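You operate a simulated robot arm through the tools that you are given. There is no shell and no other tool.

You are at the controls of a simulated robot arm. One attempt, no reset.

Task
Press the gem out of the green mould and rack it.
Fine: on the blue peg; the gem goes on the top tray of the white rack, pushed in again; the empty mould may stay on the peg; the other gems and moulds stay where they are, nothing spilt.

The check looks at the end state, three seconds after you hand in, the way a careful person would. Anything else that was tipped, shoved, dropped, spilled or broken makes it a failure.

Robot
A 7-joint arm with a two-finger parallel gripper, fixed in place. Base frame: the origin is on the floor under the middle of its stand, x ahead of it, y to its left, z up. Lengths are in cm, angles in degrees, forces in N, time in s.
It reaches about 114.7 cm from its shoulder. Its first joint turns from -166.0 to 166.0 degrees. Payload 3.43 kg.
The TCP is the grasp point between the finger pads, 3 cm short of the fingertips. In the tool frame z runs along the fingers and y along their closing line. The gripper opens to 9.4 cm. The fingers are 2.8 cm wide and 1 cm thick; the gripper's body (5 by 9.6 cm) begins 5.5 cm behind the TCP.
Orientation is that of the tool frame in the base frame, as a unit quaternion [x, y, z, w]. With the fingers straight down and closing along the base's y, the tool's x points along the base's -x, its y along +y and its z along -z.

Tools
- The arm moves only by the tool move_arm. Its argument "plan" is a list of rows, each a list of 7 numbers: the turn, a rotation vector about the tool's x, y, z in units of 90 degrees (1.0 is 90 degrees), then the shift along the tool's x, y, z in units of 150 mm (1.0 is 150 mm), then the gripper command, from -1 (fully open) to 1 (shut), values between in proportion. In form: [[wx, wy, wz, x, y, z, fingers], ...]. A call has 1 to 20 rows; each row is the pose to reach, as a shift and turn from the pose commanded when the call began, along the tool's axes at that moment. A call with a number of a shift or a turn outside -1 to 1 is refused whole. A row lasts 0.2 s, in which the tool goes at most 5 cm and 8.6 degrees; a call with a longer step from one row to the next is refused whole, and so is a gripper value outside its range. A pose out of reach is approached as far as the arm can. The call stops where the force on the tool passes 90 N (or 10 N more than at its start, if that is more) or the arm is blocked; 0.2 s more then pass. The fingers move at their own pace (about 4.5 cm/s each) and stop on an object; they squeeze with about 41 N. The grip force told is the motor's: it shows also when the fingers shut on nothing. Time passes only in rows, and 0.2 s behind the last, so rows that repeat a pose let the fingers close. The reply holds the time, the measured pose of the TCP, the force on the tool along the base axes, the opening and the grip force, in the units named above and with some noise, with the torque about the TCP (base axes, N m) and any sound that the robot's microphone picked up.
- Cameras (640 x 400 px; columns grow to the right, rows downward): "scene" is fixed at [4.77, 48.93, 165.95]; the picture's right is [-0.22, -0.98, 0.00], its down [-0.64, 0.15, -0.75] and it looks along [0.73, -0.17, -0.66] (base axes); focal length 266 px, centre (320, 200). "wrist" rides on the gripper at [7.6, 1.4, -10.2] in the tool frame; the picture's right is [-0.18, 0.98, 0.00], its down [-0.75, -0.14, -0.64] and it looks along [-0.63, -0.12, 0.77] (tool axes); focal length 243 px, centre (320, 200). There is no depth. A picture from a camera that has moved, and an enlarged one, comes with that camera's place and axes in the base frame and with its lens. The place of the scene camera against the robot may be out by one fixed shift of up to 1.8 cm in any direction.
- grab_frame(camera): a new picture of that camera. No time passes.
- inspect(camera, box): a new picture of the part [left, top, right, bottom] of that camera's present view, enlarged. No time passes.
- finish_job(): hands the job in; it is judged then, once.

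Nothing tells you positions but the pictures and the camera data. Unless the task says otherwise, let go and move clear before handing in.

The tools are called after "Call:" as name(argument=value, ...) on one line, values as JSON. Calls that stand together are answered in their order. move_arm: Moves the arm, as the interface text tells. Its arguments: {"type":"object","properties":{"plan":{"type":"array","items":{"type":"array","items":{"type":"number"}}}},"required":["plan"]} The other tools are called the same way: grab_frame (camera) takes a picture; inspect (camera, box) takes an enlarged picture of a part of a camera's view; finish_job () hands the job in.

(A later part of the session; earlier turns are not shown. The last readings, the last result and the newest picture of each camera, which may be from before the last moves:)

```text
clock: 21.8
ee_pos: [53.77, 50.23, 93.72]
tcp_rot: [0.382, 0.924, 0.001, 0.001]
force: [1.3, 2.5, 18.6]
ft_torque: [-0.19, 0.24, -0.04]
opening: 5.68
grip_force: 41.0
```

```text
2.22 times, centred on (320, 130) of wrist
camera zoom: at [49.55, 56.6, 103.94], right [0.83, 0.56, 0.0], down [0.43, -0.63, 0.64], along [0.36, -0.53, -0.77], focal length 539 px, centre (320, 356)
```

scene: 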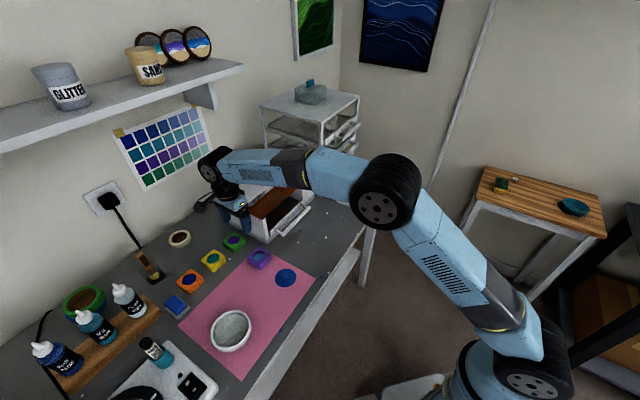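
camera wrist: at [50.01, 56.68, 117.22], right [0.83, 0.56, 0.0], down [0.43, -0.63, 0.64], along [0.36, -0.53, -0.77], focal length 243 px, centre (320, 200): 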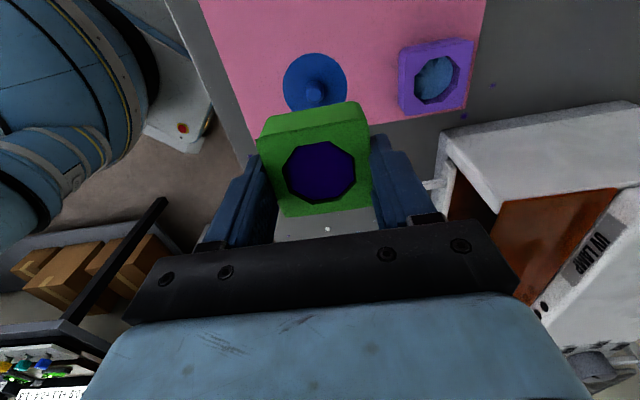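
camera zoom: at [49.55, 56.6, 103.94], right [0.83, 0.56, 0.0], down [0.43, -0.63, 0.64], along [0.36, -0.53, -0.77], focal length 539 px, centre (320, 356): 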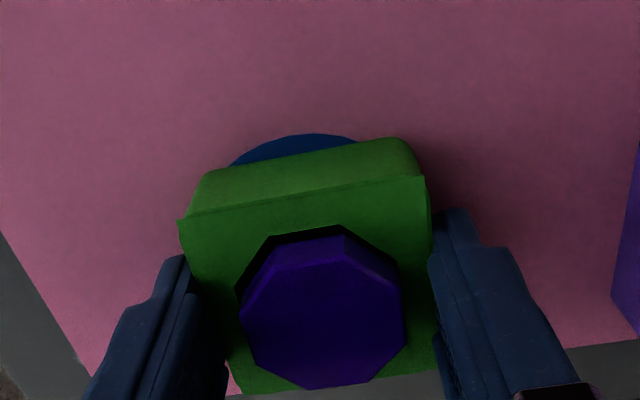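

18 N of upward force: the mould is seated on the base and the gem stands well proud. I'll relax the press slightly, open the fingers and rise clear.

Call:
move_arm(plan=[[0, 0, 0, 0, 0, -0.006, 1], [0, 0, 0, 0, 0, -0.006, 0.0], [0, 0, 0, 0, 0, -0.006, -0.3], [0, 0, 0, 0, 0, -0.006, -0.5], [0, 0, 0, 0, 0, -0.006, -0.6], [0, 0, 0, 0, 0, -0.006, -0.6], [0, 0, 0, 0, 0, -0.006, -0.6]])

Call:
inspect(camera="wrist", box=[200, 40, 440, 220])

Call:
inspect(camera="scene", box=[270, 235, 330, 285])

```text
clock: 23.4
ee_pos: [53.84, 50.15, 93.56]
tcp_rot: [0.382, 0.924, -0.001, 0.001]
force: [0.1, -0.2, 0.5]
ft_torque: [-0.04, 0.01, 0.0]
opening: 7.53
grip_force: 0.0
```

```text
2.22 times, centred on (320, 130) of wrist
camera zoom: at [49.58, 56.52, 103.83], right [0.83, 0.56, 0.0], down [0.43, -0.63, 0.64], along [0.36, -0.53, -0.77], focal length 539 px, centre (320, 356)
```

zoom: 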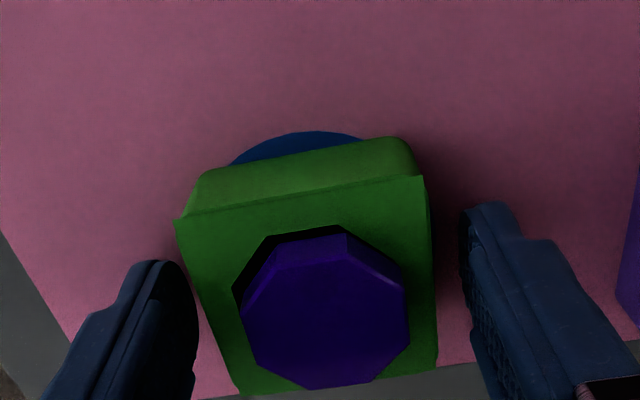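

```text
8.00 times, centred on (300, 260) of scene
camera zoom: at [4.77, 48.93, 165.95], right [-0.22, -0.98, 0.0], down [-0.64, 0.15, -0.75], along [0.73, -0.17, -0.66], focal length 2129 px, centre (480, -280)
```

zoom: 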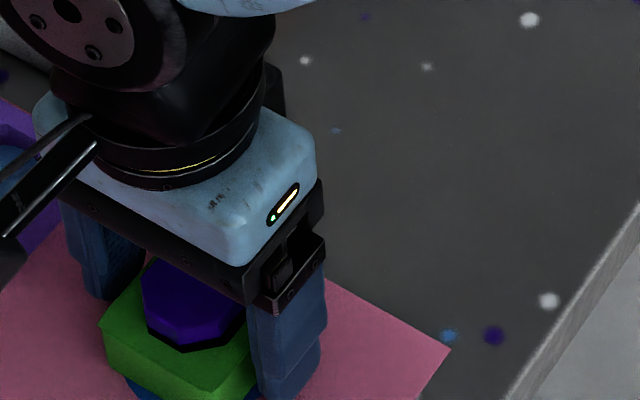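

Released; the mould stays put on the peg. Rising straight up to see the result.

Call:
move_arm(plan=[[0, 0, 0, 0, 0, -0.08, -0.6], [0, 0, 0, 0, 0, -0.2, -0.6], [0, 0, 0, 0, 0, -0.4, -0.6], [0, 0, 0, 0, 0, -0.6, -0.6], [0, 0, 0, 0, 0, -0.8, -0.6]])

Call:
grab_frame(camera="wrist")

Call:
inspect(camera="wrist", box=[250, 30, 390, 140])

Call:
inspect(camera="scene", box=[240, 220, 330, 295])

```text
clock: 24.6
ee_pos: [54.22, 50.38, 105.87]
tcp_rot: [0.382, 0.924, -0.001, 0.0]
force: [0.3, 0.7, -0.4]
ft_torque: [0.01, 0.04, -0.01]
opening: 7.53
grip_force: 0.0
```

```text
taken
camera wrist: at [49.79, 56.69, 116.09], right [0.83, 0.56, 0.0], down [0.43, -0.63, 0.64], along [0.36, -0.53, -0.77], focal length 243 px, centre (320, 200)
```

wrist: 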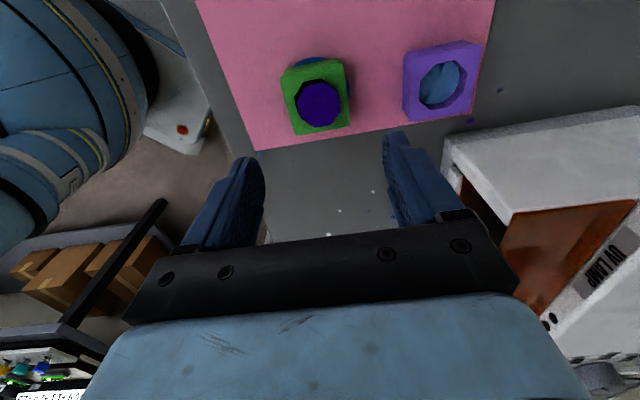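

```text
3.64 times, centred on (320, 85) of wrist
camera zoom: at [49.79, 56.69, 116.09], right [0.83, 0.56, 0.0], down [0.43, -0.63, 0.64], along [0.36, -0.53, -0.77], focal length 882 px, centre (320, 618)
```

zoom: 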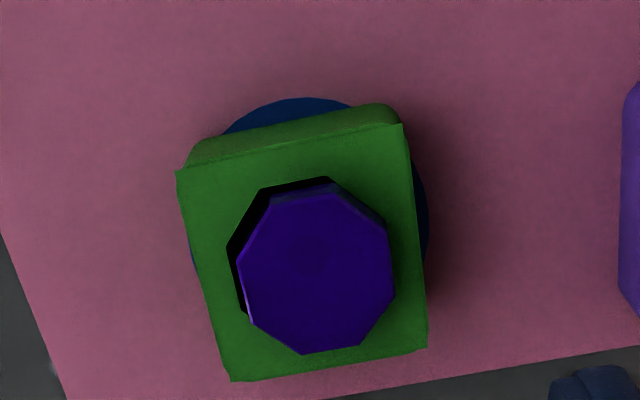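

```text
5.33 times, centred on (285, 258) of scene
camera zoom: at [4.77, 48.93, 165.95], right [-0.22, -0.98, 0.0], down [-0.64, 0.15, -0.75], along [0.73, -0.17, -0.66], focal length 1419 px, centre (507, -107)
```

zoom: 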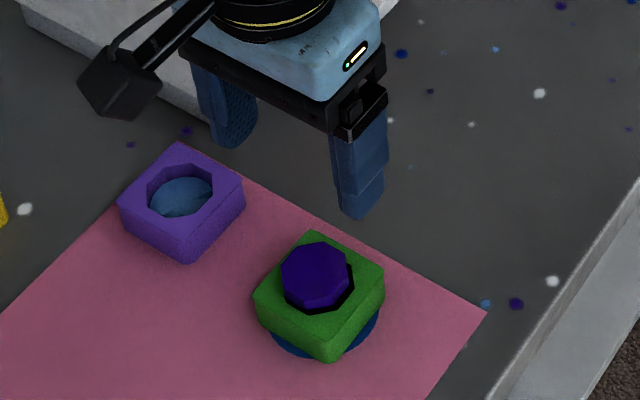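

The gem sits loose on top of the peg and the empty mould is seated. Next I'll open the top tray, so I'm moving up and sideways towards the rack to look at its handle.

Call:
move_arm(plan=[[0, 0, 0, -0.1, 0, -0.2, -0.6], [0, 0, 0, -0.3, 0, -0.4, -0.6], [0, 0, 0, -0.5, 0, -0.6, -0.6], [0, 0, 0, -0.7, 0, -0.75, -0.6], [0, 0, 0, -0.9, 0, -0.9, -0.6], [0, 0, 0, -1.0, 0, -1.0, -0.6]])

Call:
grab_frame(camera="wrist")

Call:
inspect(camera="scene", box=[250, 80, 400, 220])

```text
clock: 26.0
ee_pos: [64.62, 39.47, 120.43]
tcp_rot: [0.382, 0.924, -0.001, 0.0]
force: [0.0, -0.3, -0.1]
ft_torque: [0.0, 0.0, 0.01]
opening: 7.54
grip_force: 0.0
```

```text
taken
camera wrist: at [60.34, 45.8, 130.77], right [0.83, 0.56, 0.0], down [0.43, -0.63, 0.64], along [0.36, -0.53, -0.77], focal length 243 px, centre (320, 200)
```

wrist: 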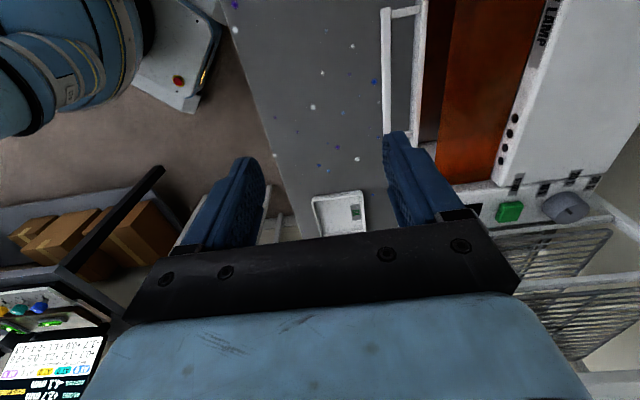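

```text
2.86 times, centred on (325, 150) of scene
camera zoom: at [4.77, 48.93, 165.95], right [-0.22, -0.98, 0.0], down [-0.64, 0.15, -0.75], along [0.73, -0.17, -0.66], focal length 760 px, centre (306, 343)
```

zoom: 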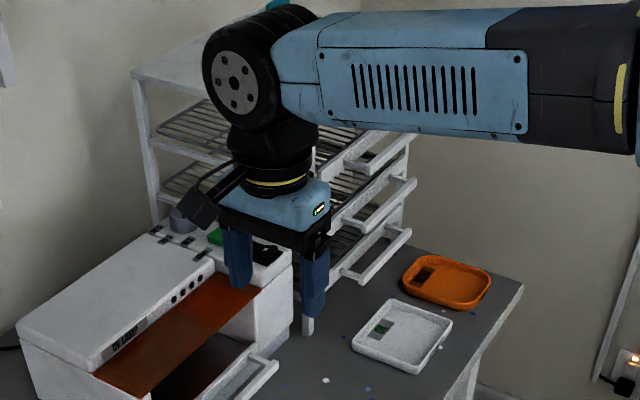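

I'll move further along and back from the rack while pitching the gripper to horizontal, pointing at the rack, so the fingers close vertically on the handle bar.

Call:
move_arm(plan=[[0, 0, 0, -0.15, -0.08, 0, -0.6], [-0.08, 0, 0, -0.3, -0.16, 0, -0.6], [-0.16, 0, 0, -0.45, -0.24, 0, -0.6], [-0.25, 0, 0, -0.6, -0.32, 0, -0.6], [-0.34, 0, 0, -0.75, -0.4, 0, -0.6], [-0.43, 0, 0, -0.9, -0.48, 0, -0.6], [-0.5, 0, 0, -1.0, -0.56, 0, -0.6], [-0.5, 0, 0, -1.0, -0.56, 0, -0.6]])

Call:
grab_frame(camera="wrist")

Call:
grab_frame(camera="scene")

```text
clock: 27.8
ee_pos: [69.08, 23.14, 120.33]
tcp_rot: [0.354, 0.853, 0.354, 0.147]
force: [0.3, -0.1, 0.1]
ft_torque: [0.0, 0.01, 0.02]
opening: 7.5
grip_force: 0.1
```

```text
taken
camera wrist: at [59.34, 24.06, 128.66], right [0.62, 0.36, 0.7], down [0.14, -0.92, 0.35], along [0.77, -0.12, -0.63], focal length 243 px, centre (320, 200)
```

wrist: 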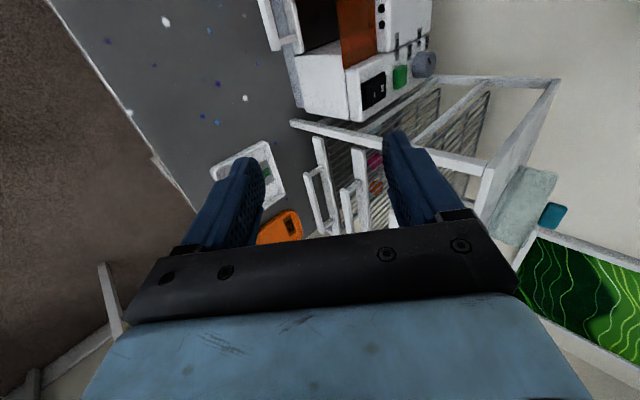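

```text
taken
```

scene: 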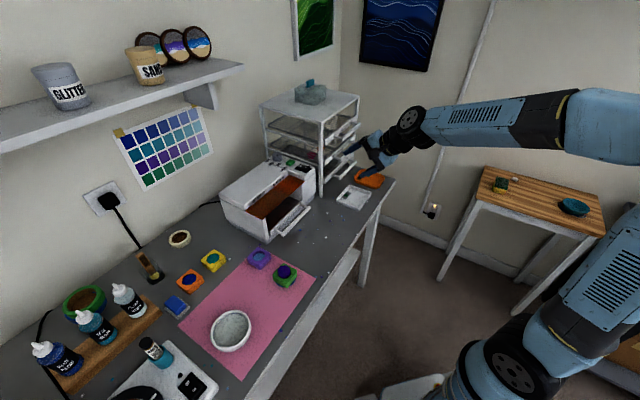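

Moving well. I'll finish the pitch to horizontal and continue towards the handle's centre line.

Call:
move_arm(plan=[[-0.08, 0, 0, -0.15, -0.03, -0.03, -0.6], [-0.16, 0, 0, -0.3, -0.06, -0.06, -0.6], [-0.24, 0, 0, -0.5, -0.09, -0.09, -0.6], [-0.32, 0, 0, -0.7, -0.12, -0.12, -0.6], [-0.41, 0, 0, -0.85, -0.14, -0.14, -0.6], [-0.5, 0, 0, -1.0, -0.14, -0.14, -0.6], [-0.5, 0, 0, -1.0, -0.14, -0.14, -0.6]])

Call:
grab_frame(camera="wrist")

Call:
inspect(camera="scene", box=[250, 80, 450, 220])

```text
clock: 29.4
ee_pos: [77.8, 10.24, 120.17]
tcp_rot: [0.271, 0.654, 0.653, 0.271]
force: [0.4, 1.1, 0.1]
ft_torque: [-0.01, 0.0, 0.02]
opening: 7.51
grip_force: 0.1
```

```text
taken
camera wrist: at [65.18, 8.39, 121.65], right [0.13, -0.13, 0.98], down [0.08, -0.99, -0.14], along [0.99, 0.1, -0.12], focal length 243 px, centre (320, 200)
```

wrist: 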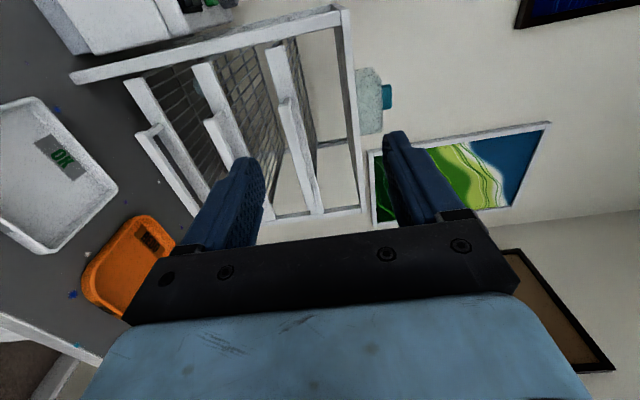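

```text
2.86 times, centred on (350, 150) of scene
camera zoom: at [4.77, 48.93, 165.95], right [-0.22, -0.98, 0.0], down [-0.64, 0.15, -0.75], along [0.73, -0.17, -0.66], focal length 760 px, centre (234, 343)
```

zoom: 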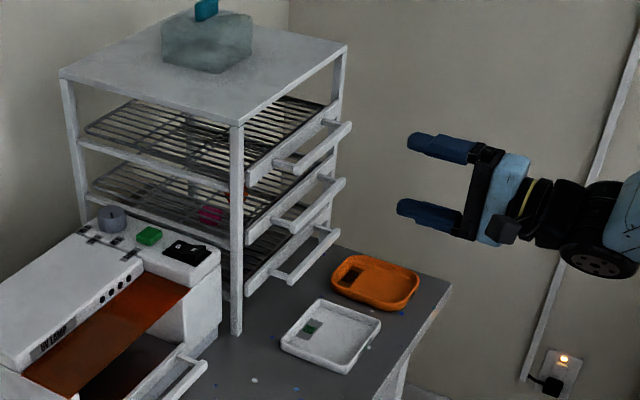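

Call:
inspect(camera="wrist", box=[180, 0, 380, 180])

Call:
inspect(camera="scene", box=[300, 100, 390, 180])

```text
2.22 times, centred on (280, 90) of wrist
camera zoom: at [65.18, 8.39, 121.65], right [0.13, -0.13, 0.98], down [0.08, -0.99, -0.14], along [0.99, 0.1, -0.12], focal length 539 px, centre (409, 444)
```

zoom: 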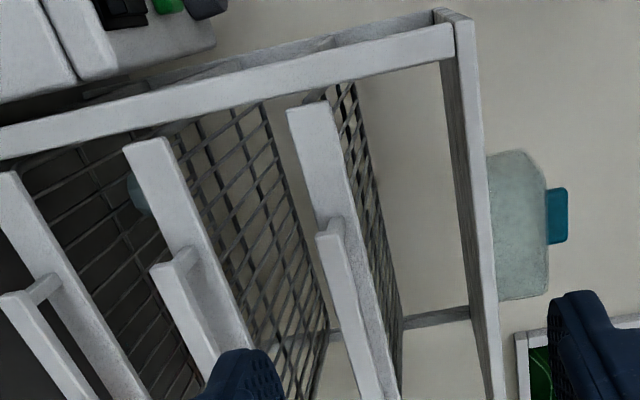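

```text
5.00 times, centred on (345, 140) of scene
camera zoom: at [4.77, 48.93, 165.95], right [-0.22, -0.98, 0.0], down [-0.64, 0.15, -0.75], along [0.73, -0.17, -0.66], focal length 1331 px, centre (195, 500)
```

zoom: 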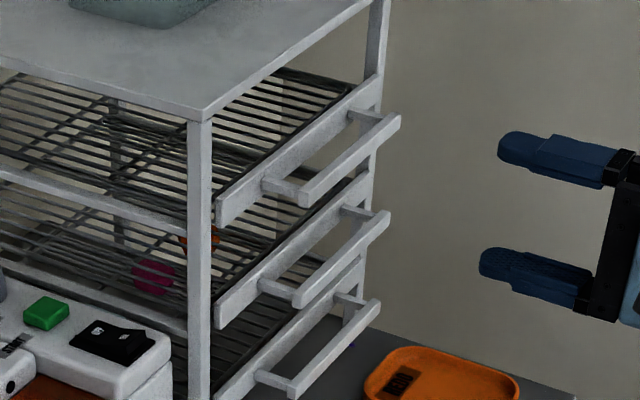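

The top tray's handle bar runs from about v = 49 to 65 along the rack, roughly at (97, 16.3, 116.4). I'll centre on it in front and look again.

Call:
move_arm(plan=[[0, 0, 0, -0.15, -0.08, 0.0, -0.5], [0, 0, 0, -0.35, -0.16, 0.1, -0.5], [0, 0, 0, -0.5, -0.24, 0.25, -0.5], [0, 0, 0, -0.63, -0.28, 0.4, -0.5], [0, 0, 0, -0.63, -0.28, 0.5, -0.5], [0, 0, 0, -0.63, -0.28, 0.5, -0.5]])

Call:
grab_frame(camera="wrist")

Call:
inspect(camera="wrist", box=[180, 0, 420, 240])

Call:
inspect(camera="scene", box=[300, 100, 420, 190])

```text
clock: 30.8
ee_pos: [89.48, 8.92, 116.15]
tcp_rot: [0.27, 0.653, 0.653, 0.27]
force: [-0.3, -0.1, -0.1]
ft_torque: [0.02, 0.01, 0.01]
opening: 7.07
grip_force: 0.1
```

```text
taken
camera wrist: at [76.89, 6.98, 117.67], right [0.13, -0.13, 0.98], down [0.08, -0.99, -0.14], along [0.99, 0.1, -0.12], focal length 243 px, centre (320, 200)
```

wrist: 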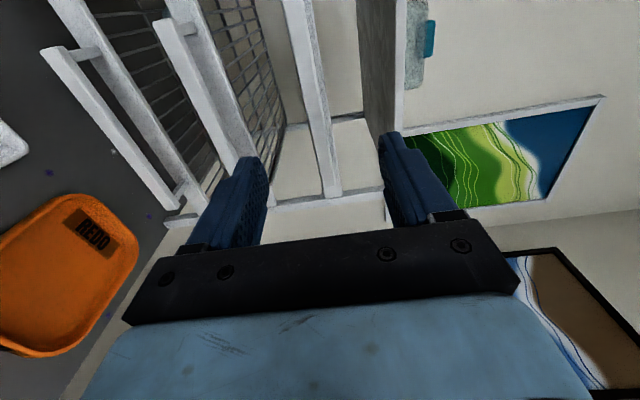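

```text
1.67 times, centred on (300, 120) of wrist
camera zoom: at [76.89, 6.98, 117.67], right [0.13, -0.13, 0.98], down [0.08, -0.99, -0.14], along [0.99, 0.1, -0.12], focal length 404 px, centre (353, 333)
```

zoom: 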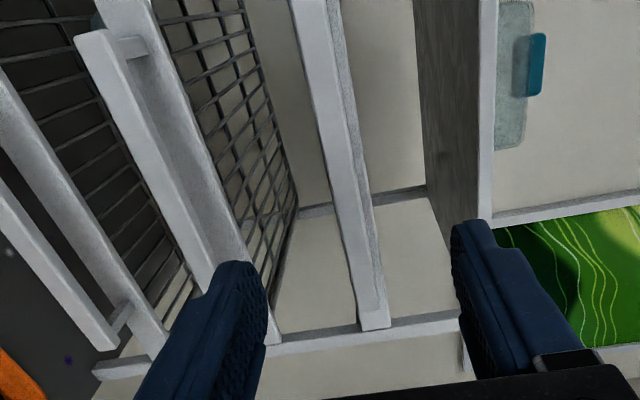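

```text
4.44 times, centred on (360, 145) of scene
camera zoom: at [4.77, 48.93, 165.95], right [-0.22, -0.98, 0.0], down [-0.64, 0.15, -0.75], along [0.73, -0.17, -0.66], focal length 1183 px, centre (142, 444)
```

zoom: 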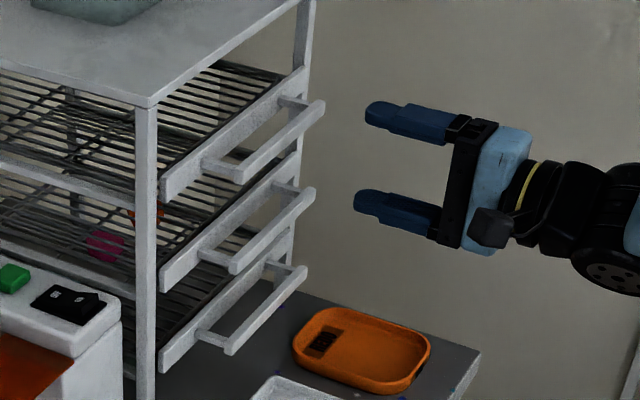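

The bar is about 0.6 cm below the gripper axis and 11 cm ahead, with about 3.5 cm of space behind it. Approaching so the bar sits between the fingers.

Call:
move_arm(plan=[[0, 0, 0, 0, -0.045, 0.15, -0.5], [0, 0, 0, 0, -0.045, 0.3, -0.5], [0, 0, 0, 0, -0.045, 0.42, -0.5], [0, 0, 0, 0, -0.045, 0.5, -0.5], [0, 0, 0, 0, -0.045, 0.5, -0.5]])

Call:
grab_frame(camera="wrist")

Call:
inspect(camera="scene", box=[310, 110, 400, 180])

```text
clock: 32.0
ee_pos: [95.04, 14.26, 115.7]
tcp_rot: [0.271, 0.653, 0.653, 0.271]
force: [0.7, 0.1, 0.2]
ft_torque: [0.02, 0.02, 0.01]
opening: 7.05
grip_force: 0.1
```

```text
taken
camera wrist: at [82.5, 12.4, 117.09], right [0.13, -0.13, 0.98], down [0.08, -0.99, -0.14], along [0.99, 0.09, -0.12], focal length 243 px, centre (320, 200)
```

wrist: 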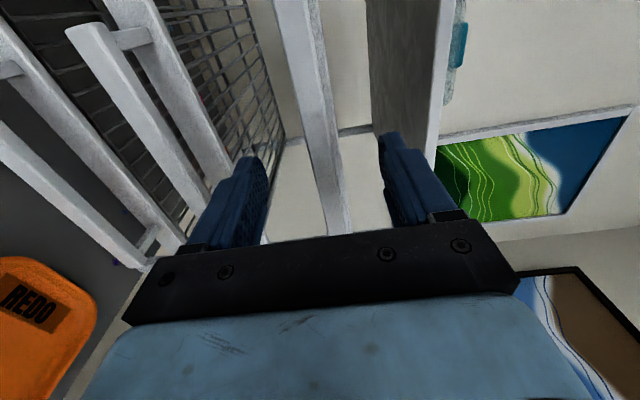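

```text
5.71 times, centred on (355, 145) of scene
camera zoom: at [4.77, 48.93, 165.95], right [-0.22, -0.98, 0.0], down [-0.64, 0.15, -0.75], along [0.73, -0.17, -0.66], focal length 1521 px, centre (120, 514)
```

zoom: 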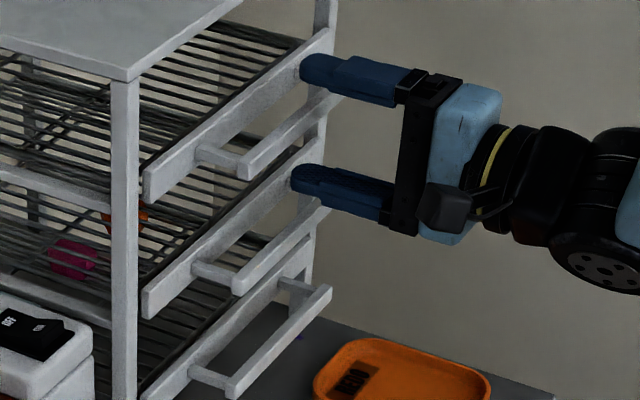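

The bar is between the fingers. Going 2.3 cm further and closing on it.

Call:
move_arm(plan=[[0, 0, 0, 0, 0, 0.08, -0.5], [0, 0, 0, 0, 0, 0.153, -0.5], [0, 0, 0, 0, 0, 0.153, 0.2], [0, 0, 0, 0, 0, 0.153, 0.6], [0, 0, 0, 0, 0, 0.153, 1], [0, 0, 0, 0, 0, 0.153, 1], [0, 0, 0, 0, 0, 0.153, 1], [0, 0, 0, 0, 0, 0.153, 1]])

Call:
grab_frame(camera="wrist")

Call:
inspect(camera="scene", box=[310, 110, 400, 180])

```text
clock: 33.8
ee_pos: [96.58, 15.95, 115.8]
tcp_rot: [0.27, 0.653, 0.653, 0.272]
force: [5.0, -2.7, 21.8]
ft_torque: [0.08, 0.08, 0.52]
opening: 1.81
grip_force: 44.6
```

```text
taken
camera wrist: at [84.02, 14.01, 117.22], right [0.13, -0.13, 0.98], down [0.08, -0.99, -0.14], along [0.99, 0.1, -0.12], focal length 243 px, centre (320, 200)
```

wrist: 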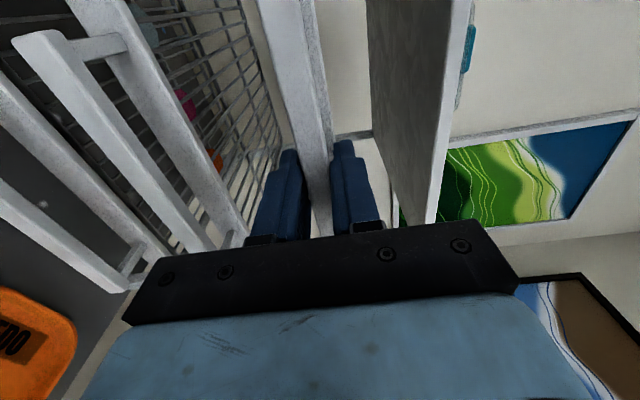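

```text
5.71 times, centred on (355, 145) of scene
camera zoom: at [4.77, 48.93, 165.95], right [-0.22, -0.98, 0.0], down [-0.64, 0.15, -0.75], along [0.73, -0.17, -0.66], focal length 1521 px, centre (120, 514)
```

zoom: 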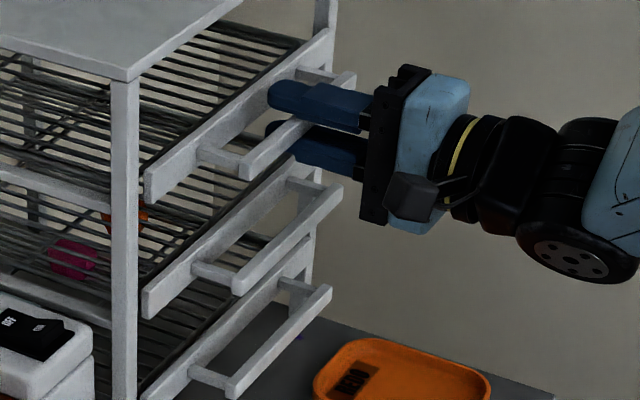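

Gripped the handle bar (1.8 cm). The tray is loading the hand upwards a little, so I'll raise by 2 mm and begin pulling it out.

Call:
move_arm(plan=[[0, 0, 0, 0, 0.01, 0, 1], [0, 0, 0, 0, 0.015, 0, 1], [0, 0, 0, 0, 0.015, -0.06, 1], [0, 0, 0, 0, 0.015, -0.14, 1], [0, 0, 0, 0, 0.015, -0.22, 1], [0, 0, 0, 0, 0.015, -0.3, 1]])

Call:
inspect(camera="scene", box=[290, 90, 410, 190])

```text
clock: 35.2
ee_pos: [93.44, 12.72, 115.78]
tcp_rot: [0.272, 0.654, 0.653, 0.27]
force: [5.4, -3.9, -6.8]
ft_torque: [-0.13, -0.14, 0.12]
opening: 1.84
grip_force: 45.3
```

```text
4.00 times, centred on (350, 140) of scene
camera zoom: at [4.77, 48.93, 165.95], right [-0.22, -0.98, 0.0], down [-0.64, 0.15, -0.75], along [0.73, -0.17, -0.66], focal length 1065 px, centre (200, 440)
```

zoom: 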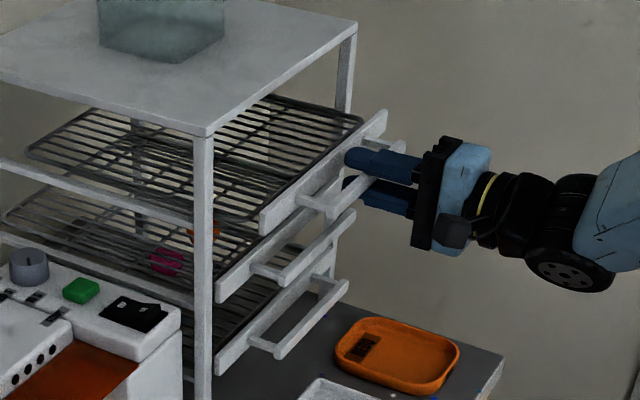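

The tray slides smoothly. I'll pull it out about 9 cm more.

Call:
move_arm(plan=[[0, 0, 0, -0.006, -0.004, -0.08, 1], [0, 0, 0, -0.006, -0.004, -0.18, 1], [0, 0, 0, -0.006, -0.004, -0.28, 1], [0, 0, 0, -0.006, -0.004, -0.38, 1], [0, 0, 0, -0.006, -0.004, -0.48, 1], [0, 0, 0, -0.006, -0.004, -0.58, 1], [0, 0, 0, -0.006, -0.004, -0.58, 1]])

Call:
inspect(camera="scene", box=[280, 90, 440, 220])

Call:
grab_frame(camera="wrist")

```text
clock: 36.8
ee_pos: [87.34, 6.75, 115.72]
tcp_rot: [0.271, 0.654, 0.653, 0.269]
force: [-15.7, 15.7, -22.2]
ft_torque: [-0.08, -0.12, 0.19]
opening: 1.84
grip_force: 45.2
```

```text
3.08 times, centred on (360, 155) of scene
camera zoom: at [4.77, 48.93, 165.95], right [-0.22, -0.98, 0.0], down [-0.64, 0.15, -0.75], along [0.73, -0.17, -0.66], focal length 819 px, centre (197, 338)
```

zoom: 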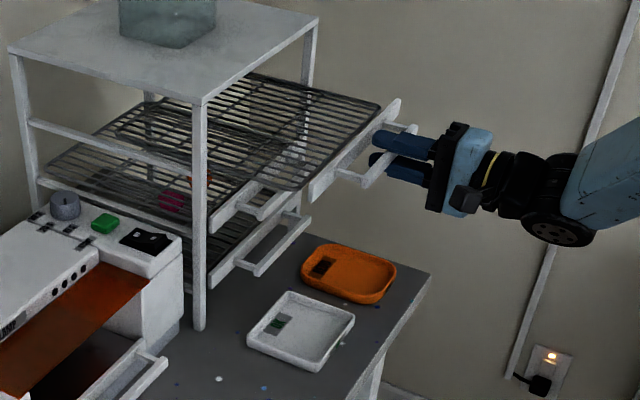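

```text
taken
camera wrist: at [74.74, 4.7, 117.31], right [0.13, -0.13, 0.98], down [0.08, -0.99, -0.14], along [0.99, 0.1, -0.12], focal length 243 px, centre (320, 200)
```

wrist: 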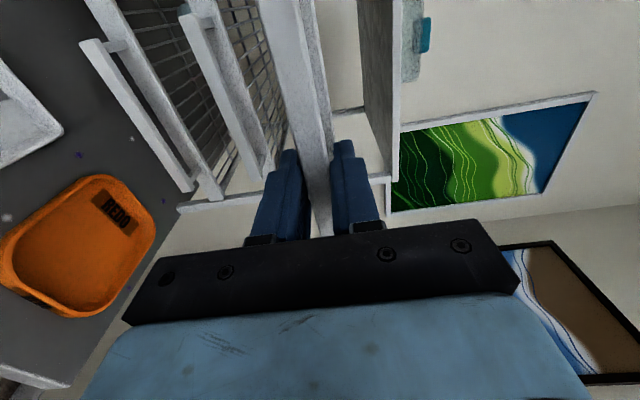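

The tray is out about 13 cm, enough room. There's some side load in the grip, so I'll relax sideways and down, then release and back off.

Call:
move_arm(plan=[[0, 0, 0, 0.008, -0.007, 0, 1], [0, 0, 0, 0.015, -0.012, 0, 1], [0, 0, 0, 0.015, -0.012, 0, 1]])

```text
clock: 37.6
ee_pos: [87.15, 6.52, 115.84]
tcp_rot: [0.272, 0.653, 0.653, 0.272]
force: [2.4, -1.0, -2.4]
ft_torque: [0.02, 0.01, 0.3]
opening: 1.83
grip_force: 45.0
```

Call:
move_arm(plan=[[0, 0, 0, 0, 0, 0, 0.4], [0, 0, 0, 0, 0, 0, 0.0], [0, 0, 0, 0, 0, 0, -0.2], [0, 0, 0, 0, 0, 0, -0.2], [0, 0, 0, 0, 0, -0.1, -0.2], [0, 0, 0, 0, 0, -0.3, -0.2], [0, 0, 0, 0, 0, -0.55, -0.2], [0, 0, 0, 0, 0, -0.7, -0.2]])

Call:
inspect(camera="scene", box=[280, 90, 440, 220])

Call:
grab_frame(camera="wrist")

```text
clock: 39.4
ee_pos: [79.84, -0.85, 115.78]
tcp_rot: [0.271, 0.654, 0.653, 0.27]
force: [0.5, 0.3, 0.0]
ft_torque: [-0.02, -0.02, -0.01]
opening: 5.65
grip_force: 0.0
```

```text
3.08 times, centred on (360, 155) of scene
camera zoom: at [4.77, 48.93, 165.95], right [-0.22, -0.98, 0.0], down [-0.64, 0.15, -0.75], along [0.73, -0.17, -0.66], focal length 819 px, centre (197, 338)
```

zoom: 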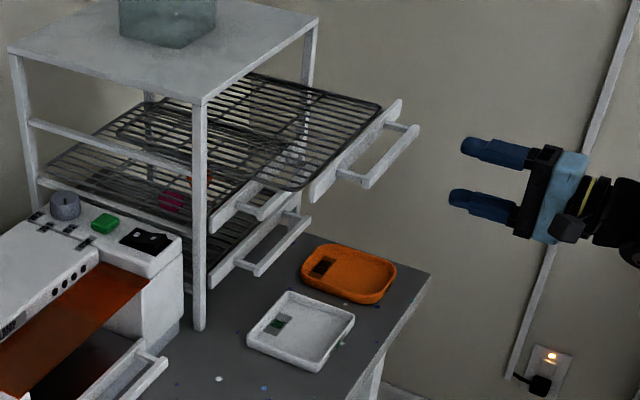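

```text
taken
camera wrist: at [67.28, -2.83, 117.3], right [0.13, -0.13, 0.98], down [0.08, -0.99, -0.14], along [0.99, 0.1, -0.12], focal length 243 px, centre (320, 200)
```

wrist: 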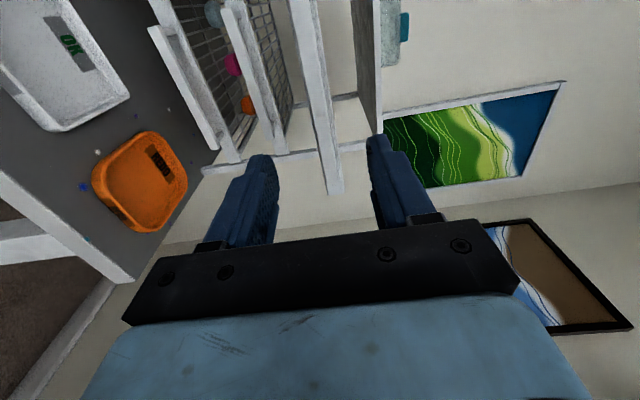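

The tray stays open. Now back to the peg to pick up the gem: I'll retrace sideways and pitch the gripper back down.

Call:
move_arm(plan=[[0.06, 0, 0, 0.15, 0.05, 0, -0.2], [0.13, 0, 0, 0.3, 0.1, 0, -0.2], [0.2, 0, 0, 0.45, 0.15, 0, -0.2], [0.27, 0, 0, 0.6, 0.2, 0, -0.2], [0.34, 0, 0, 0.75, 0.25, 0, -0.2], [0.42, 0, 0, 0.9, 0.3, 0, -0.2], [0.5, 0, 0, 1.0, 0.3, 0, -0.2]])

Call:
move_arm(plan=[[0.06, 0, 0, 0.2, 0, 0, -0.2], [0.13, 0, 0, 0.4, 0, 0, -0.2], [0.2, 0, 0, 0.55, 0, 0, -0.2], [0.27, 0, 0, 0.7, 0, 0, -0.2], [0.34, 0, 0, 0.85, 0, 0, -0.2], [0.42, 0, 0, 0.95, 0, 0, -0.2], [0.5, 0, 0, 1.0, 0, 0, -0.2]])

Call:
grab_frame(camera="wrist")

Call:
grab_frame(camera="scene")

```text
clock: 41.0
ee_pos: [69.03, 9.61, 120.27]
tcp_rot: [0.354, 0.854, 0.352, 0.146]
force: [-0.8, -0.3, -0.8]
ft_torque: [0.04, -0.02, -0.03]
opening: 5.65
grip_force: 0.0
```

```text
clock: 42.6
ee_pos: [58.52, 20.41, 120.13]
tcp_rot: [0.384, 0.923, 0.0, 0.0]
force: [-1.0, 0.4, 0.6]
ft_torque: [-0.01, -0.01, 0.0]
opening: 5.64
grip_force: 0.1
```

```text
taken
camera wrist: at [54.19, 26.85, 130.42], right [0.83, 0.56, 0.0], down [0.43, -0.63, 0.64], along [0.36, -0.53, -0.77], focal length 243 px, centre (320, 200)
```

wrist: 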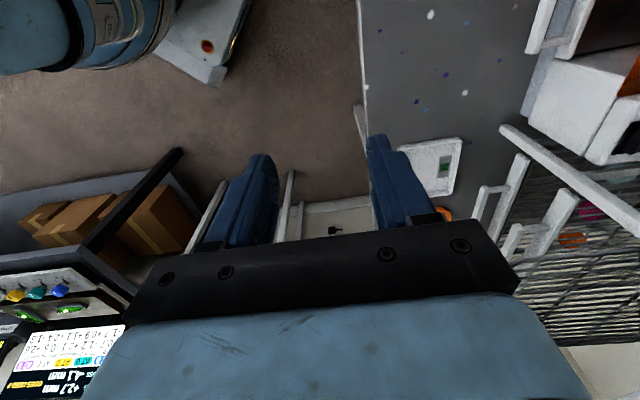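

```text
taken
```

scene: 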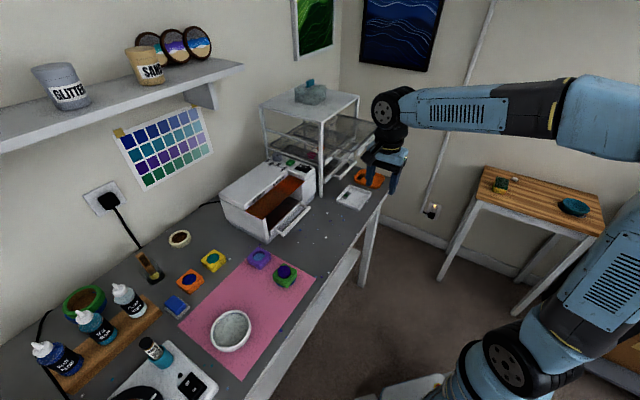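

Call:
move_arm(plan=[[0, 0, 0, 0.16, 0.11, 0.09, -0.2], [0, 0, 0, 0.35, 0.24, 0.19, -0.2], [0, 0, 0, 0.55, 0.38, 0.3, -0.2], [0, 0, 0, 0.76, 0.52, 0.42, -0.2], [0, 0, 0, 0.967, 0.667, 0.533, -0.2]])

Call:
move_arm(plan=[[0, 0, 0, 0.16, 0.13, 0.1, -0.2], [0, 0, 0, 0.35, 0.28, 0.22, -0.2], [0, 0, 0, 0.5, 0.4, 0.34, -0.2], [0, 0, 0, 0.653, 0.527, 0.45, -0.2], [0, 0, 0, 0.653, 0.527, 0.45, -0.2]])

Call:
grab_frame(camera="wrist")

Call:
inspect(camera="wrist", box=[250, 30, 390, 140])

```text
clock: 43.8
ee_pos: [54.97, 37.9, 112.15]
tcp_rot: [0.384, 0.923, -0.001, 0.0]
force: [-0.2, -0.2, -0.5]
ft_torque: [0.04, -0.04, -0.01]
opening: 5.63
grip_force: 0.1
```

```text
clock: 45.0
ee_pos: [53.87, 50.38, 105.39]
tcp_rot: [0.384, 0.924, 0.0, 0.0]
force: [-0.3, -0.6, -0.2]
ft_torque: [0.01, -0.03, -0.01]
opening: 5.62
grip_force: 0.1
```

```text
taken
camera wrist: at [49.66, 56.75, 115.76], right [0.83, 0.56, 0.0], down [0.43, -0.63, 0.64], along [0.36, -0.53, -0.77], focal length 243 px, centre (320, 200)
```

wrist: 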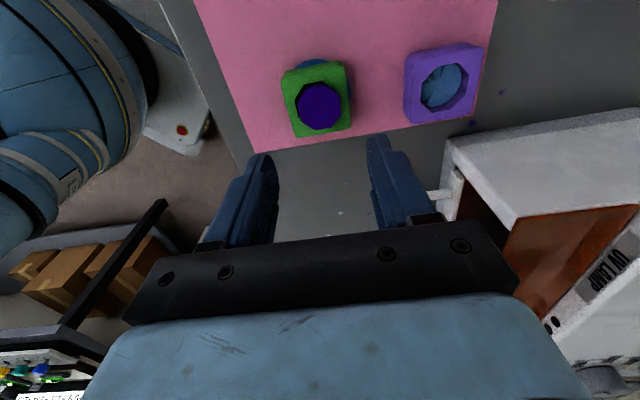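

```text
3.64 times, centred on (320, 85) of wrist
camera zoom: at [49.66, 56.75, 115.76], right [0.83, 0.56, 0.0], down [0.43, -0.63, 0.64], along [0.36, -0.53, -0.77], focal length 882 px, centre (320, 618)
```

zoom: 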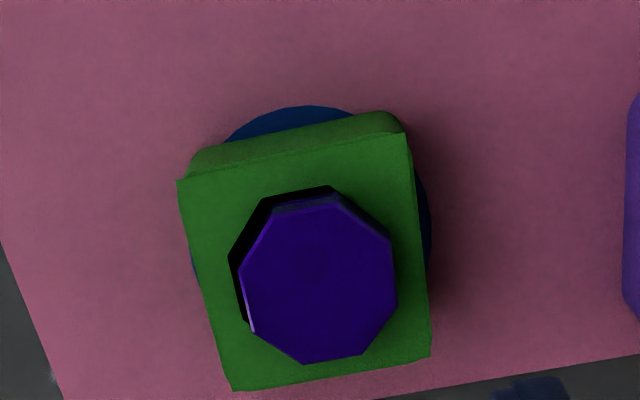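

The gem is still on the peg and centred under the hand. Descending with the fingers either side, staying above the mould's top, then checking.

Call:
move_arm(plan=[[0, 0, 0, -0.007, 0.01, 0.15, -0.2], [0, 0, 0, -0.007, 0.01, 0.33, -0.2], [0, 0, 0, -0.007, 0.01, 0.48, -0.2], [0, 0, 0, -0.007, 0.01, 0.566, -0.2], [0, 0, 0, -0.007, 0.01, 0.566, -0.2]])

Call:
inspect(camera="wrist", box=[200, 80, 440, 260])

Call:
inspect(camera="scene", box=[270, 235, 330, 285])

```text
clock: 46.2
ee_pos: [54.1, 50.43, 96.85]
tcp_rot: [0.383, 0.924, 0.0, 0.0]
force: [-0.4, 0.5, -0.2]
ft_torque: [-0.03, -0.01, 0.0]
opening: 5.65
grip_force: 0.1
```

```text
2.22 times, centred on (320, 170) of wrist
camera zoom: at [49.79, 56.77, 107.24], right [0.83, 0.56, 0.0], down [0.43, -0.63, 0.64], along [0.36, -0.53, -0.77], focal length 539 px, centre (320, 267)
```

zoom: 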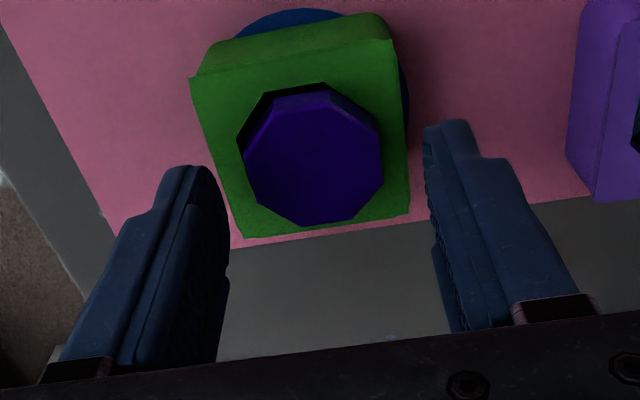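

```text
8.00 times, centred on (300, 260) of scene
camera zoom: at [4.77, 48.93, 165.95], right [-0.22, -0.98, 0.0], down [-0.64, 0.15, -0.75], along [0.73, -0.17, -0.66], focal length 2129 px, centre (480, -280)
```

zoom: 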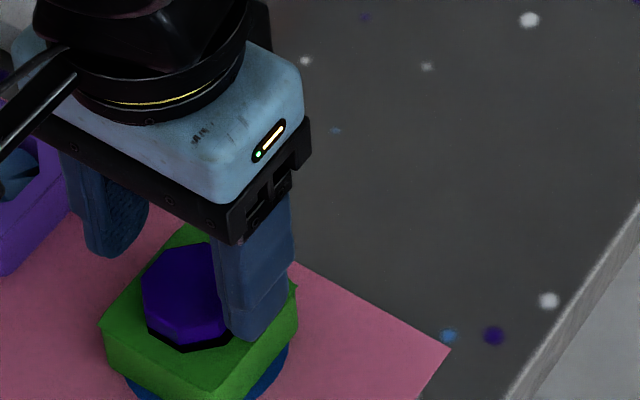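

The gem is between the fingertips. Going down to just above the mould's top face and closing on the gem.

Call:
move_arm(plan=[[0, 0, 0, 0.005, -0.005, 0.05, -0.2], [0, 0, 0, 0.005, -0.005, 0.093, -0.2], [0, 0, 0, 0.005, -0.005, 0.093, -0.2]])

Call:
inspect(camera="wrist", box=[200, 80, 440, 260])

Call:
inspect(camera="scene", box=[270, 240, 318, 280])

```text
clock: 47.0
ee_pos: [54.05, 50.34, 95.55]
tcp_rot: [0.383, 0.924, 0.001, 0.001]
force: [0.0, 0.1, 15.7]
ft_torque: [-0.4, 0.3, 0.01]
opening: 5.67
grip_force: 0.1
```

```text
2.22 times, centred on (320, 170) of wrist
camera zoom: at [49.71, 56.69, 105.85], right [0.83, 0.56, 0.0], down [0.43, -0.63, 0.64], along [0.36, -0.53, -0.77], focal length 539 px, centre (320, 267)
```

zoom: 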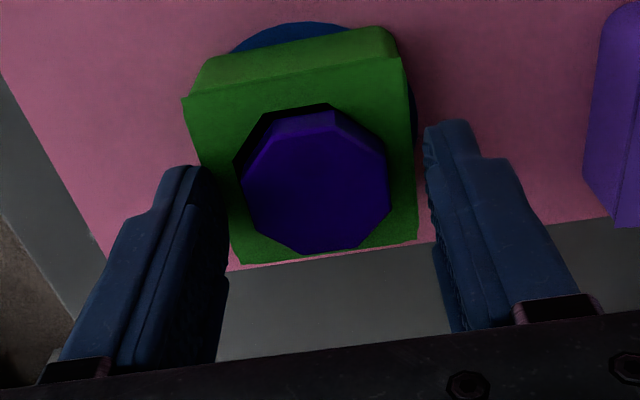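

```text
10.00 times, centred on (294, 260) of scene
camera zoom: at [4.77, 48.93, 165.95], right [-0.22, -0.98, 0.0], down [-0.64, 0.15, -0.75], along [0.73, -0.17, -0.66], focal length 2661 px, centre (580, -400)
```

zoom: 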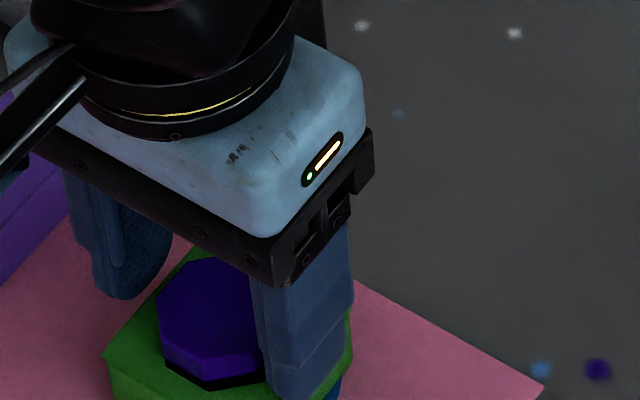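

A fingertip touched the mould's rim lightly (16 N), so the rim is at about z = 92.6. Backing up 2 mm, then closing on the gem.

Call:
move_arm(plan=[[0, 0, 0, 0, 0.005, -0.012, -0.2], [0, 0, 0, 0, 0.005, -0.016, -0.2], [0, 0, 0, 0, 0.005, -0.016, 0.1], [0, 0, 0, 0, 0.005, -0.016, 0.3], [0, 0, 0, 0, 0.005, -0.016, 1], [0, 0, 0, 0, 0.005, -0.016, 1], [0, 0, 0, 0, 0.005, -0.016, 1]])

Call:
inspect(camera="wrist", box=[200, 80, 440, 260])

Call:
inspect(camera="scene", box=[270, 240, 318, 280])

```text
clock: 48.6
ee_pos: [54.1, 50.46, 95.71]
tcp_rot: [0.383, 0.924, 0.0, 0.0]
force: [-0.5, 0.0, -0.6]
ft_torque: [0.03, -0.01, 0.03]
opening: 3.66
grip_force: 41.1
```

```text
2.22 times, centred on (320, 170) of wrist
camera zoom: at [49.8, 56.73, 106.04], right [0.83, 0.56, 0.0], down [0.43, -0.63, 0.64], along [0.36, -0.53, -0.77], focal length 539 px, centre (320, 267)
```

zoom: 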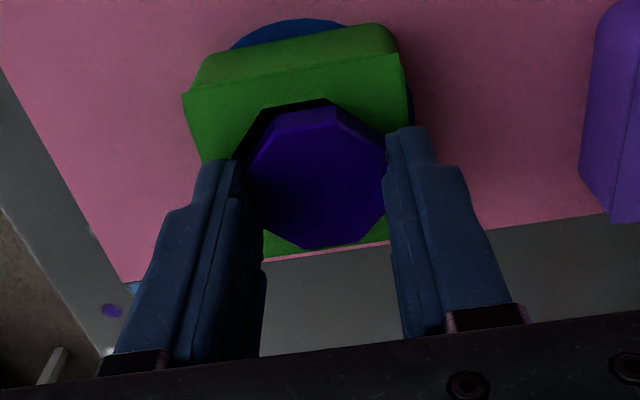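

```text
10.00 times, centred on (294, 260) of scene
camera zoom: at [4.77, 48.93, 165.95], right [-0.22, -0.98, 0.0], down [-0.64, 0.15, -0.75], along [0.73, -0.17, -0.66], focal length 2661 px, centre (580, -400)
```

zoom: 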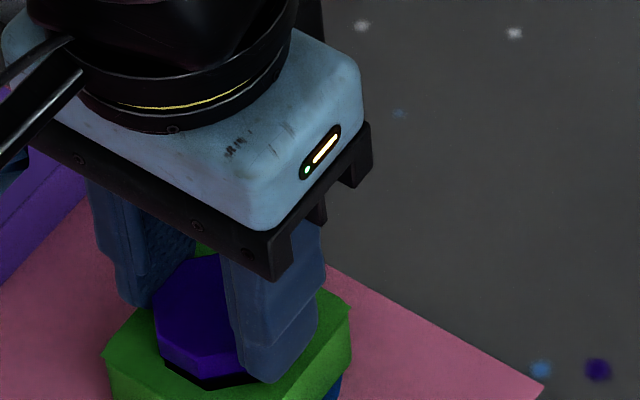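

The gem is gripped (3.7 cm across). Lifting slowly to check the mould stays behind.

Call:
move_arm(plan=[[0, 0, 0, 0, 0, -0.03, 1], [0, 0, 0, 0, 0, -0.07, 1], [0, 0, 0, 0, 0, -0.13, 1], [0, 0, 0, 0, 0, -0.22, 1], [0, 0, 0, 0, 0, -0.35, 1], [0, 0, 0, 0, 0, -0.5, 1]])

Call:
grab_frame(camera="wrist")

Call:
inspect(camera="scene", box=[240, 220, 330, 295])

```text
clock: 50.0
ee_pos: [54.15, 50.55, 103.37]
tcp_rot: [0.383, 0.924, -0.002, 0.0]
force: [0.2, 0.6, -0.4]
ft_torque: [-0.02, 0.02, -0.02]
opening: 3.66
grip_force: 41.1
```

```text
taken
camera wrist: at [49.81, 56.9, 113.69], right [0.83, 0.56, 0.0], down [0.43, -0.63, 0.64], along [0.36, -0.53, -0.77], focal length 243 px, centre (320, 200)
```

wrist: 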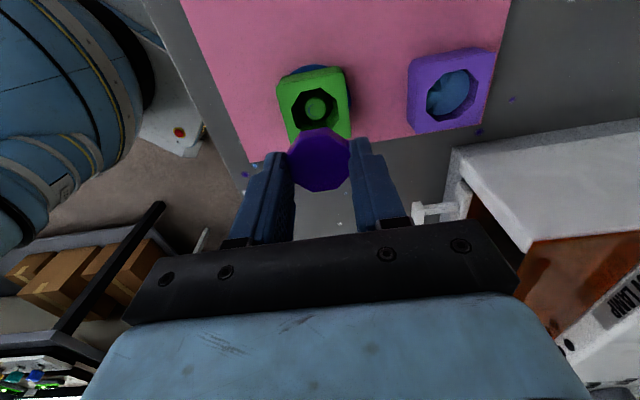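

```text
5.33 times, centred on (285, 258) of scene
camera zoom: at [4.77, 48.93, 165.95], right [-0.22, -0.98, 0.0], down [-0.64, 0.15, -0.75], along [0.73, -0.17, -0.66], focal length 1419 px, centre (507, -107)
```

zoom: 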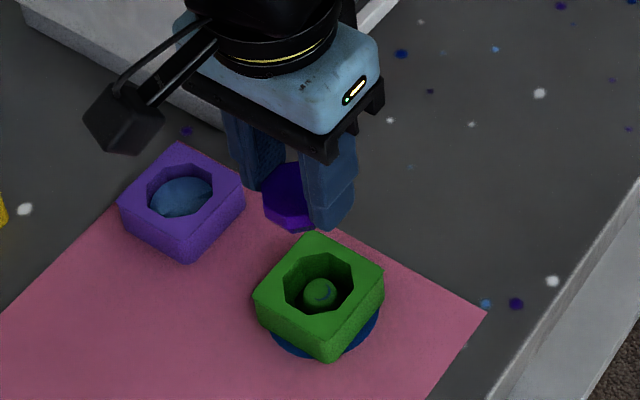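

The gem is in the hand and the empty mould stays on the peg. Now carrying it up and over towards the open tray.

Call:
move_arm(plan=[[0, 0, 0, 0, 0, -0.12, 1], [0, 0, 0, -0.08, -0.03, -0.3, 1], [0, 0, 0, -0.2, -0.06, -0.5, 1], [0, 0, 0, -0.35, -0.1, -0.7, 1], [0, 0, 0, -0.55, -0.14, -0.85, 1], [0, 0, 0, -0.75, -0.18, -0.95, 1], [0, 0, 0, -0.95, -0.2, -1.0, 1]])

Call:
move_arm(plan=[[0, 0, 0, -0.2, 0, -0.1, 1], [0, 0, 0, -0.4, 0, -0.2, 1], [0, 0, 0, -0.6, 0, -0.3, 1], [0, 0, 0, -0.8, 0, -0.4, 1], [0, 0, 0, -1.0, 0, -0.4, 1]])

Call:
grab_frame(camera="wrist")

Call:
inspect(camera="scene", box=[260, 80, 420, 220])

```text
clock: 51.6
ee_pos: [62.25, 38.13, 118.55]
tcp_rot: [0.382, 0.924, -0.001, 0.0]
force: [-0.9, 0.4, -1.3]
ft_torque: [-0.05, -0.01, 0.01]
opening: 3.65
grip_force: 41.8
```

```text
clock: 52.8
ee_pos: [72.94, 27.65, 124.2]
tcp_rot: [0.383, 0.924, -0.001, 0.0]
force: [0.1, -0.5, 0.5]
ft_torque: [-0.04, -0.03, -0.03]
opening: 3.67
grip_force: 41.5
```

```text
taken
camera wrist: at [68.59, 34.06, 134.61], right [0.83, 0.56, 0.0], down [0.43, -0.63, 0.64], along [0.36, -0.53, -0.77], focal length 243 px, centre (320, 200)
```

wrist: 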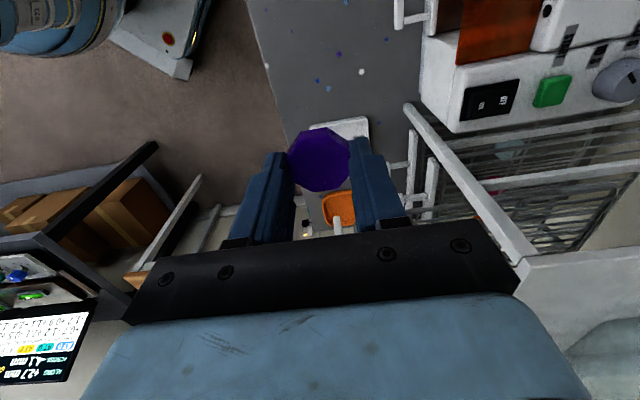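

```text
2.86 times, centred on (340, 150) of scene
camera zoom: at [4.77, 48.93, 165.95], right [-0.22, -0.98, 0.0], down [-0.64, 0.15, -0.75], along [0.73, -0.17, -0.66], focal length 760 px, centre (263, 343)
```

zoom: 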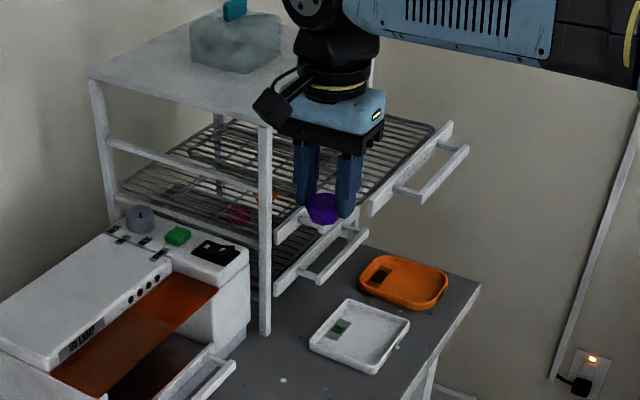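

Call:
move_arm(plan=[[0, 0, 0, -0.2, 0, -0.05, 1], [0, 0, 0, -0.4, 0, -0.1, 1], [0, 0, 0, -0.6, 0, -0.15, 1], [0, 0, 0, -0.8, 0, -0.15, 1], [0, 0, 0, -1.0, 0, -0.15, 1]])

Call:
move_arm(plan=[[0, 0, 0, -0.2, 0, 0, 1], [0, 0, 0, -0.4, 0.05, 0, 1], [0, 0, 0, -0.55, 0.15, 0, 1], [0, 0, 0, -0.67, 0.25, 0, 1], [0, 0, 0, -0.67, 0.3, 0, 1], [0, 0, 0, -0.67, 0.3, 0, 1]])

Call:
grab_frame(camera="wrist")

Call:
inspect(camera="scene", box=[280, 70, 420, 190])

```text
clock: 54.0
ee_pos: [83.32, 16.91, 126.58]
tcp_rot: [0.383, 0.924, 0.0, -0.001]
force: [-0.2, 0.2, 0.4]
ft_torque: [-0.03, -0.01, 0.01]
opening: 3.64
grip_force: 40.6
```

```text
clock: 55.4
ee_pos: [93.7, 13.08, 126.52]
tcp_rot: [0.383, 0.924, -0.001, 0.0]
force: [0.4, -0.2, -0.3]
ft_torque: [0.01, -0.01, -0.01]
opening: 3.63
grip_force: 41.1
```

```text
taken
camera wrist: at [89.35, 19.35, 136.83], right [0.83, 0.56, 0.0], down [0.43, -0.63, 0.64], along [0.36, -0.53, -0.77], focal length 243 px, centre (320, 200)
```

wrist: 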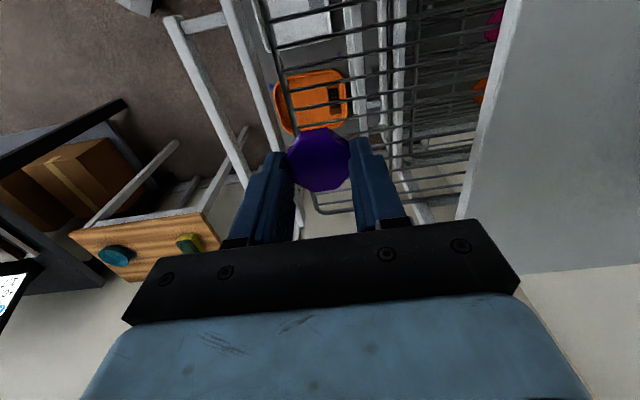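

```text
3.33 times, centred on (350, 130) of scene
camera zoom: at [4.77, 48.93, 165.95], right [-0.22, -0.98, 0.0], down [-0.64, 0.15, -0.75], along [0.73, -0.17, -0.66], focal length 887 px, centre (220, 433)
```

zoom: 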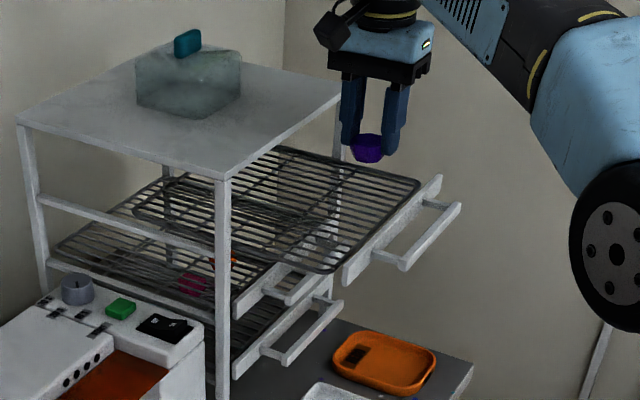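

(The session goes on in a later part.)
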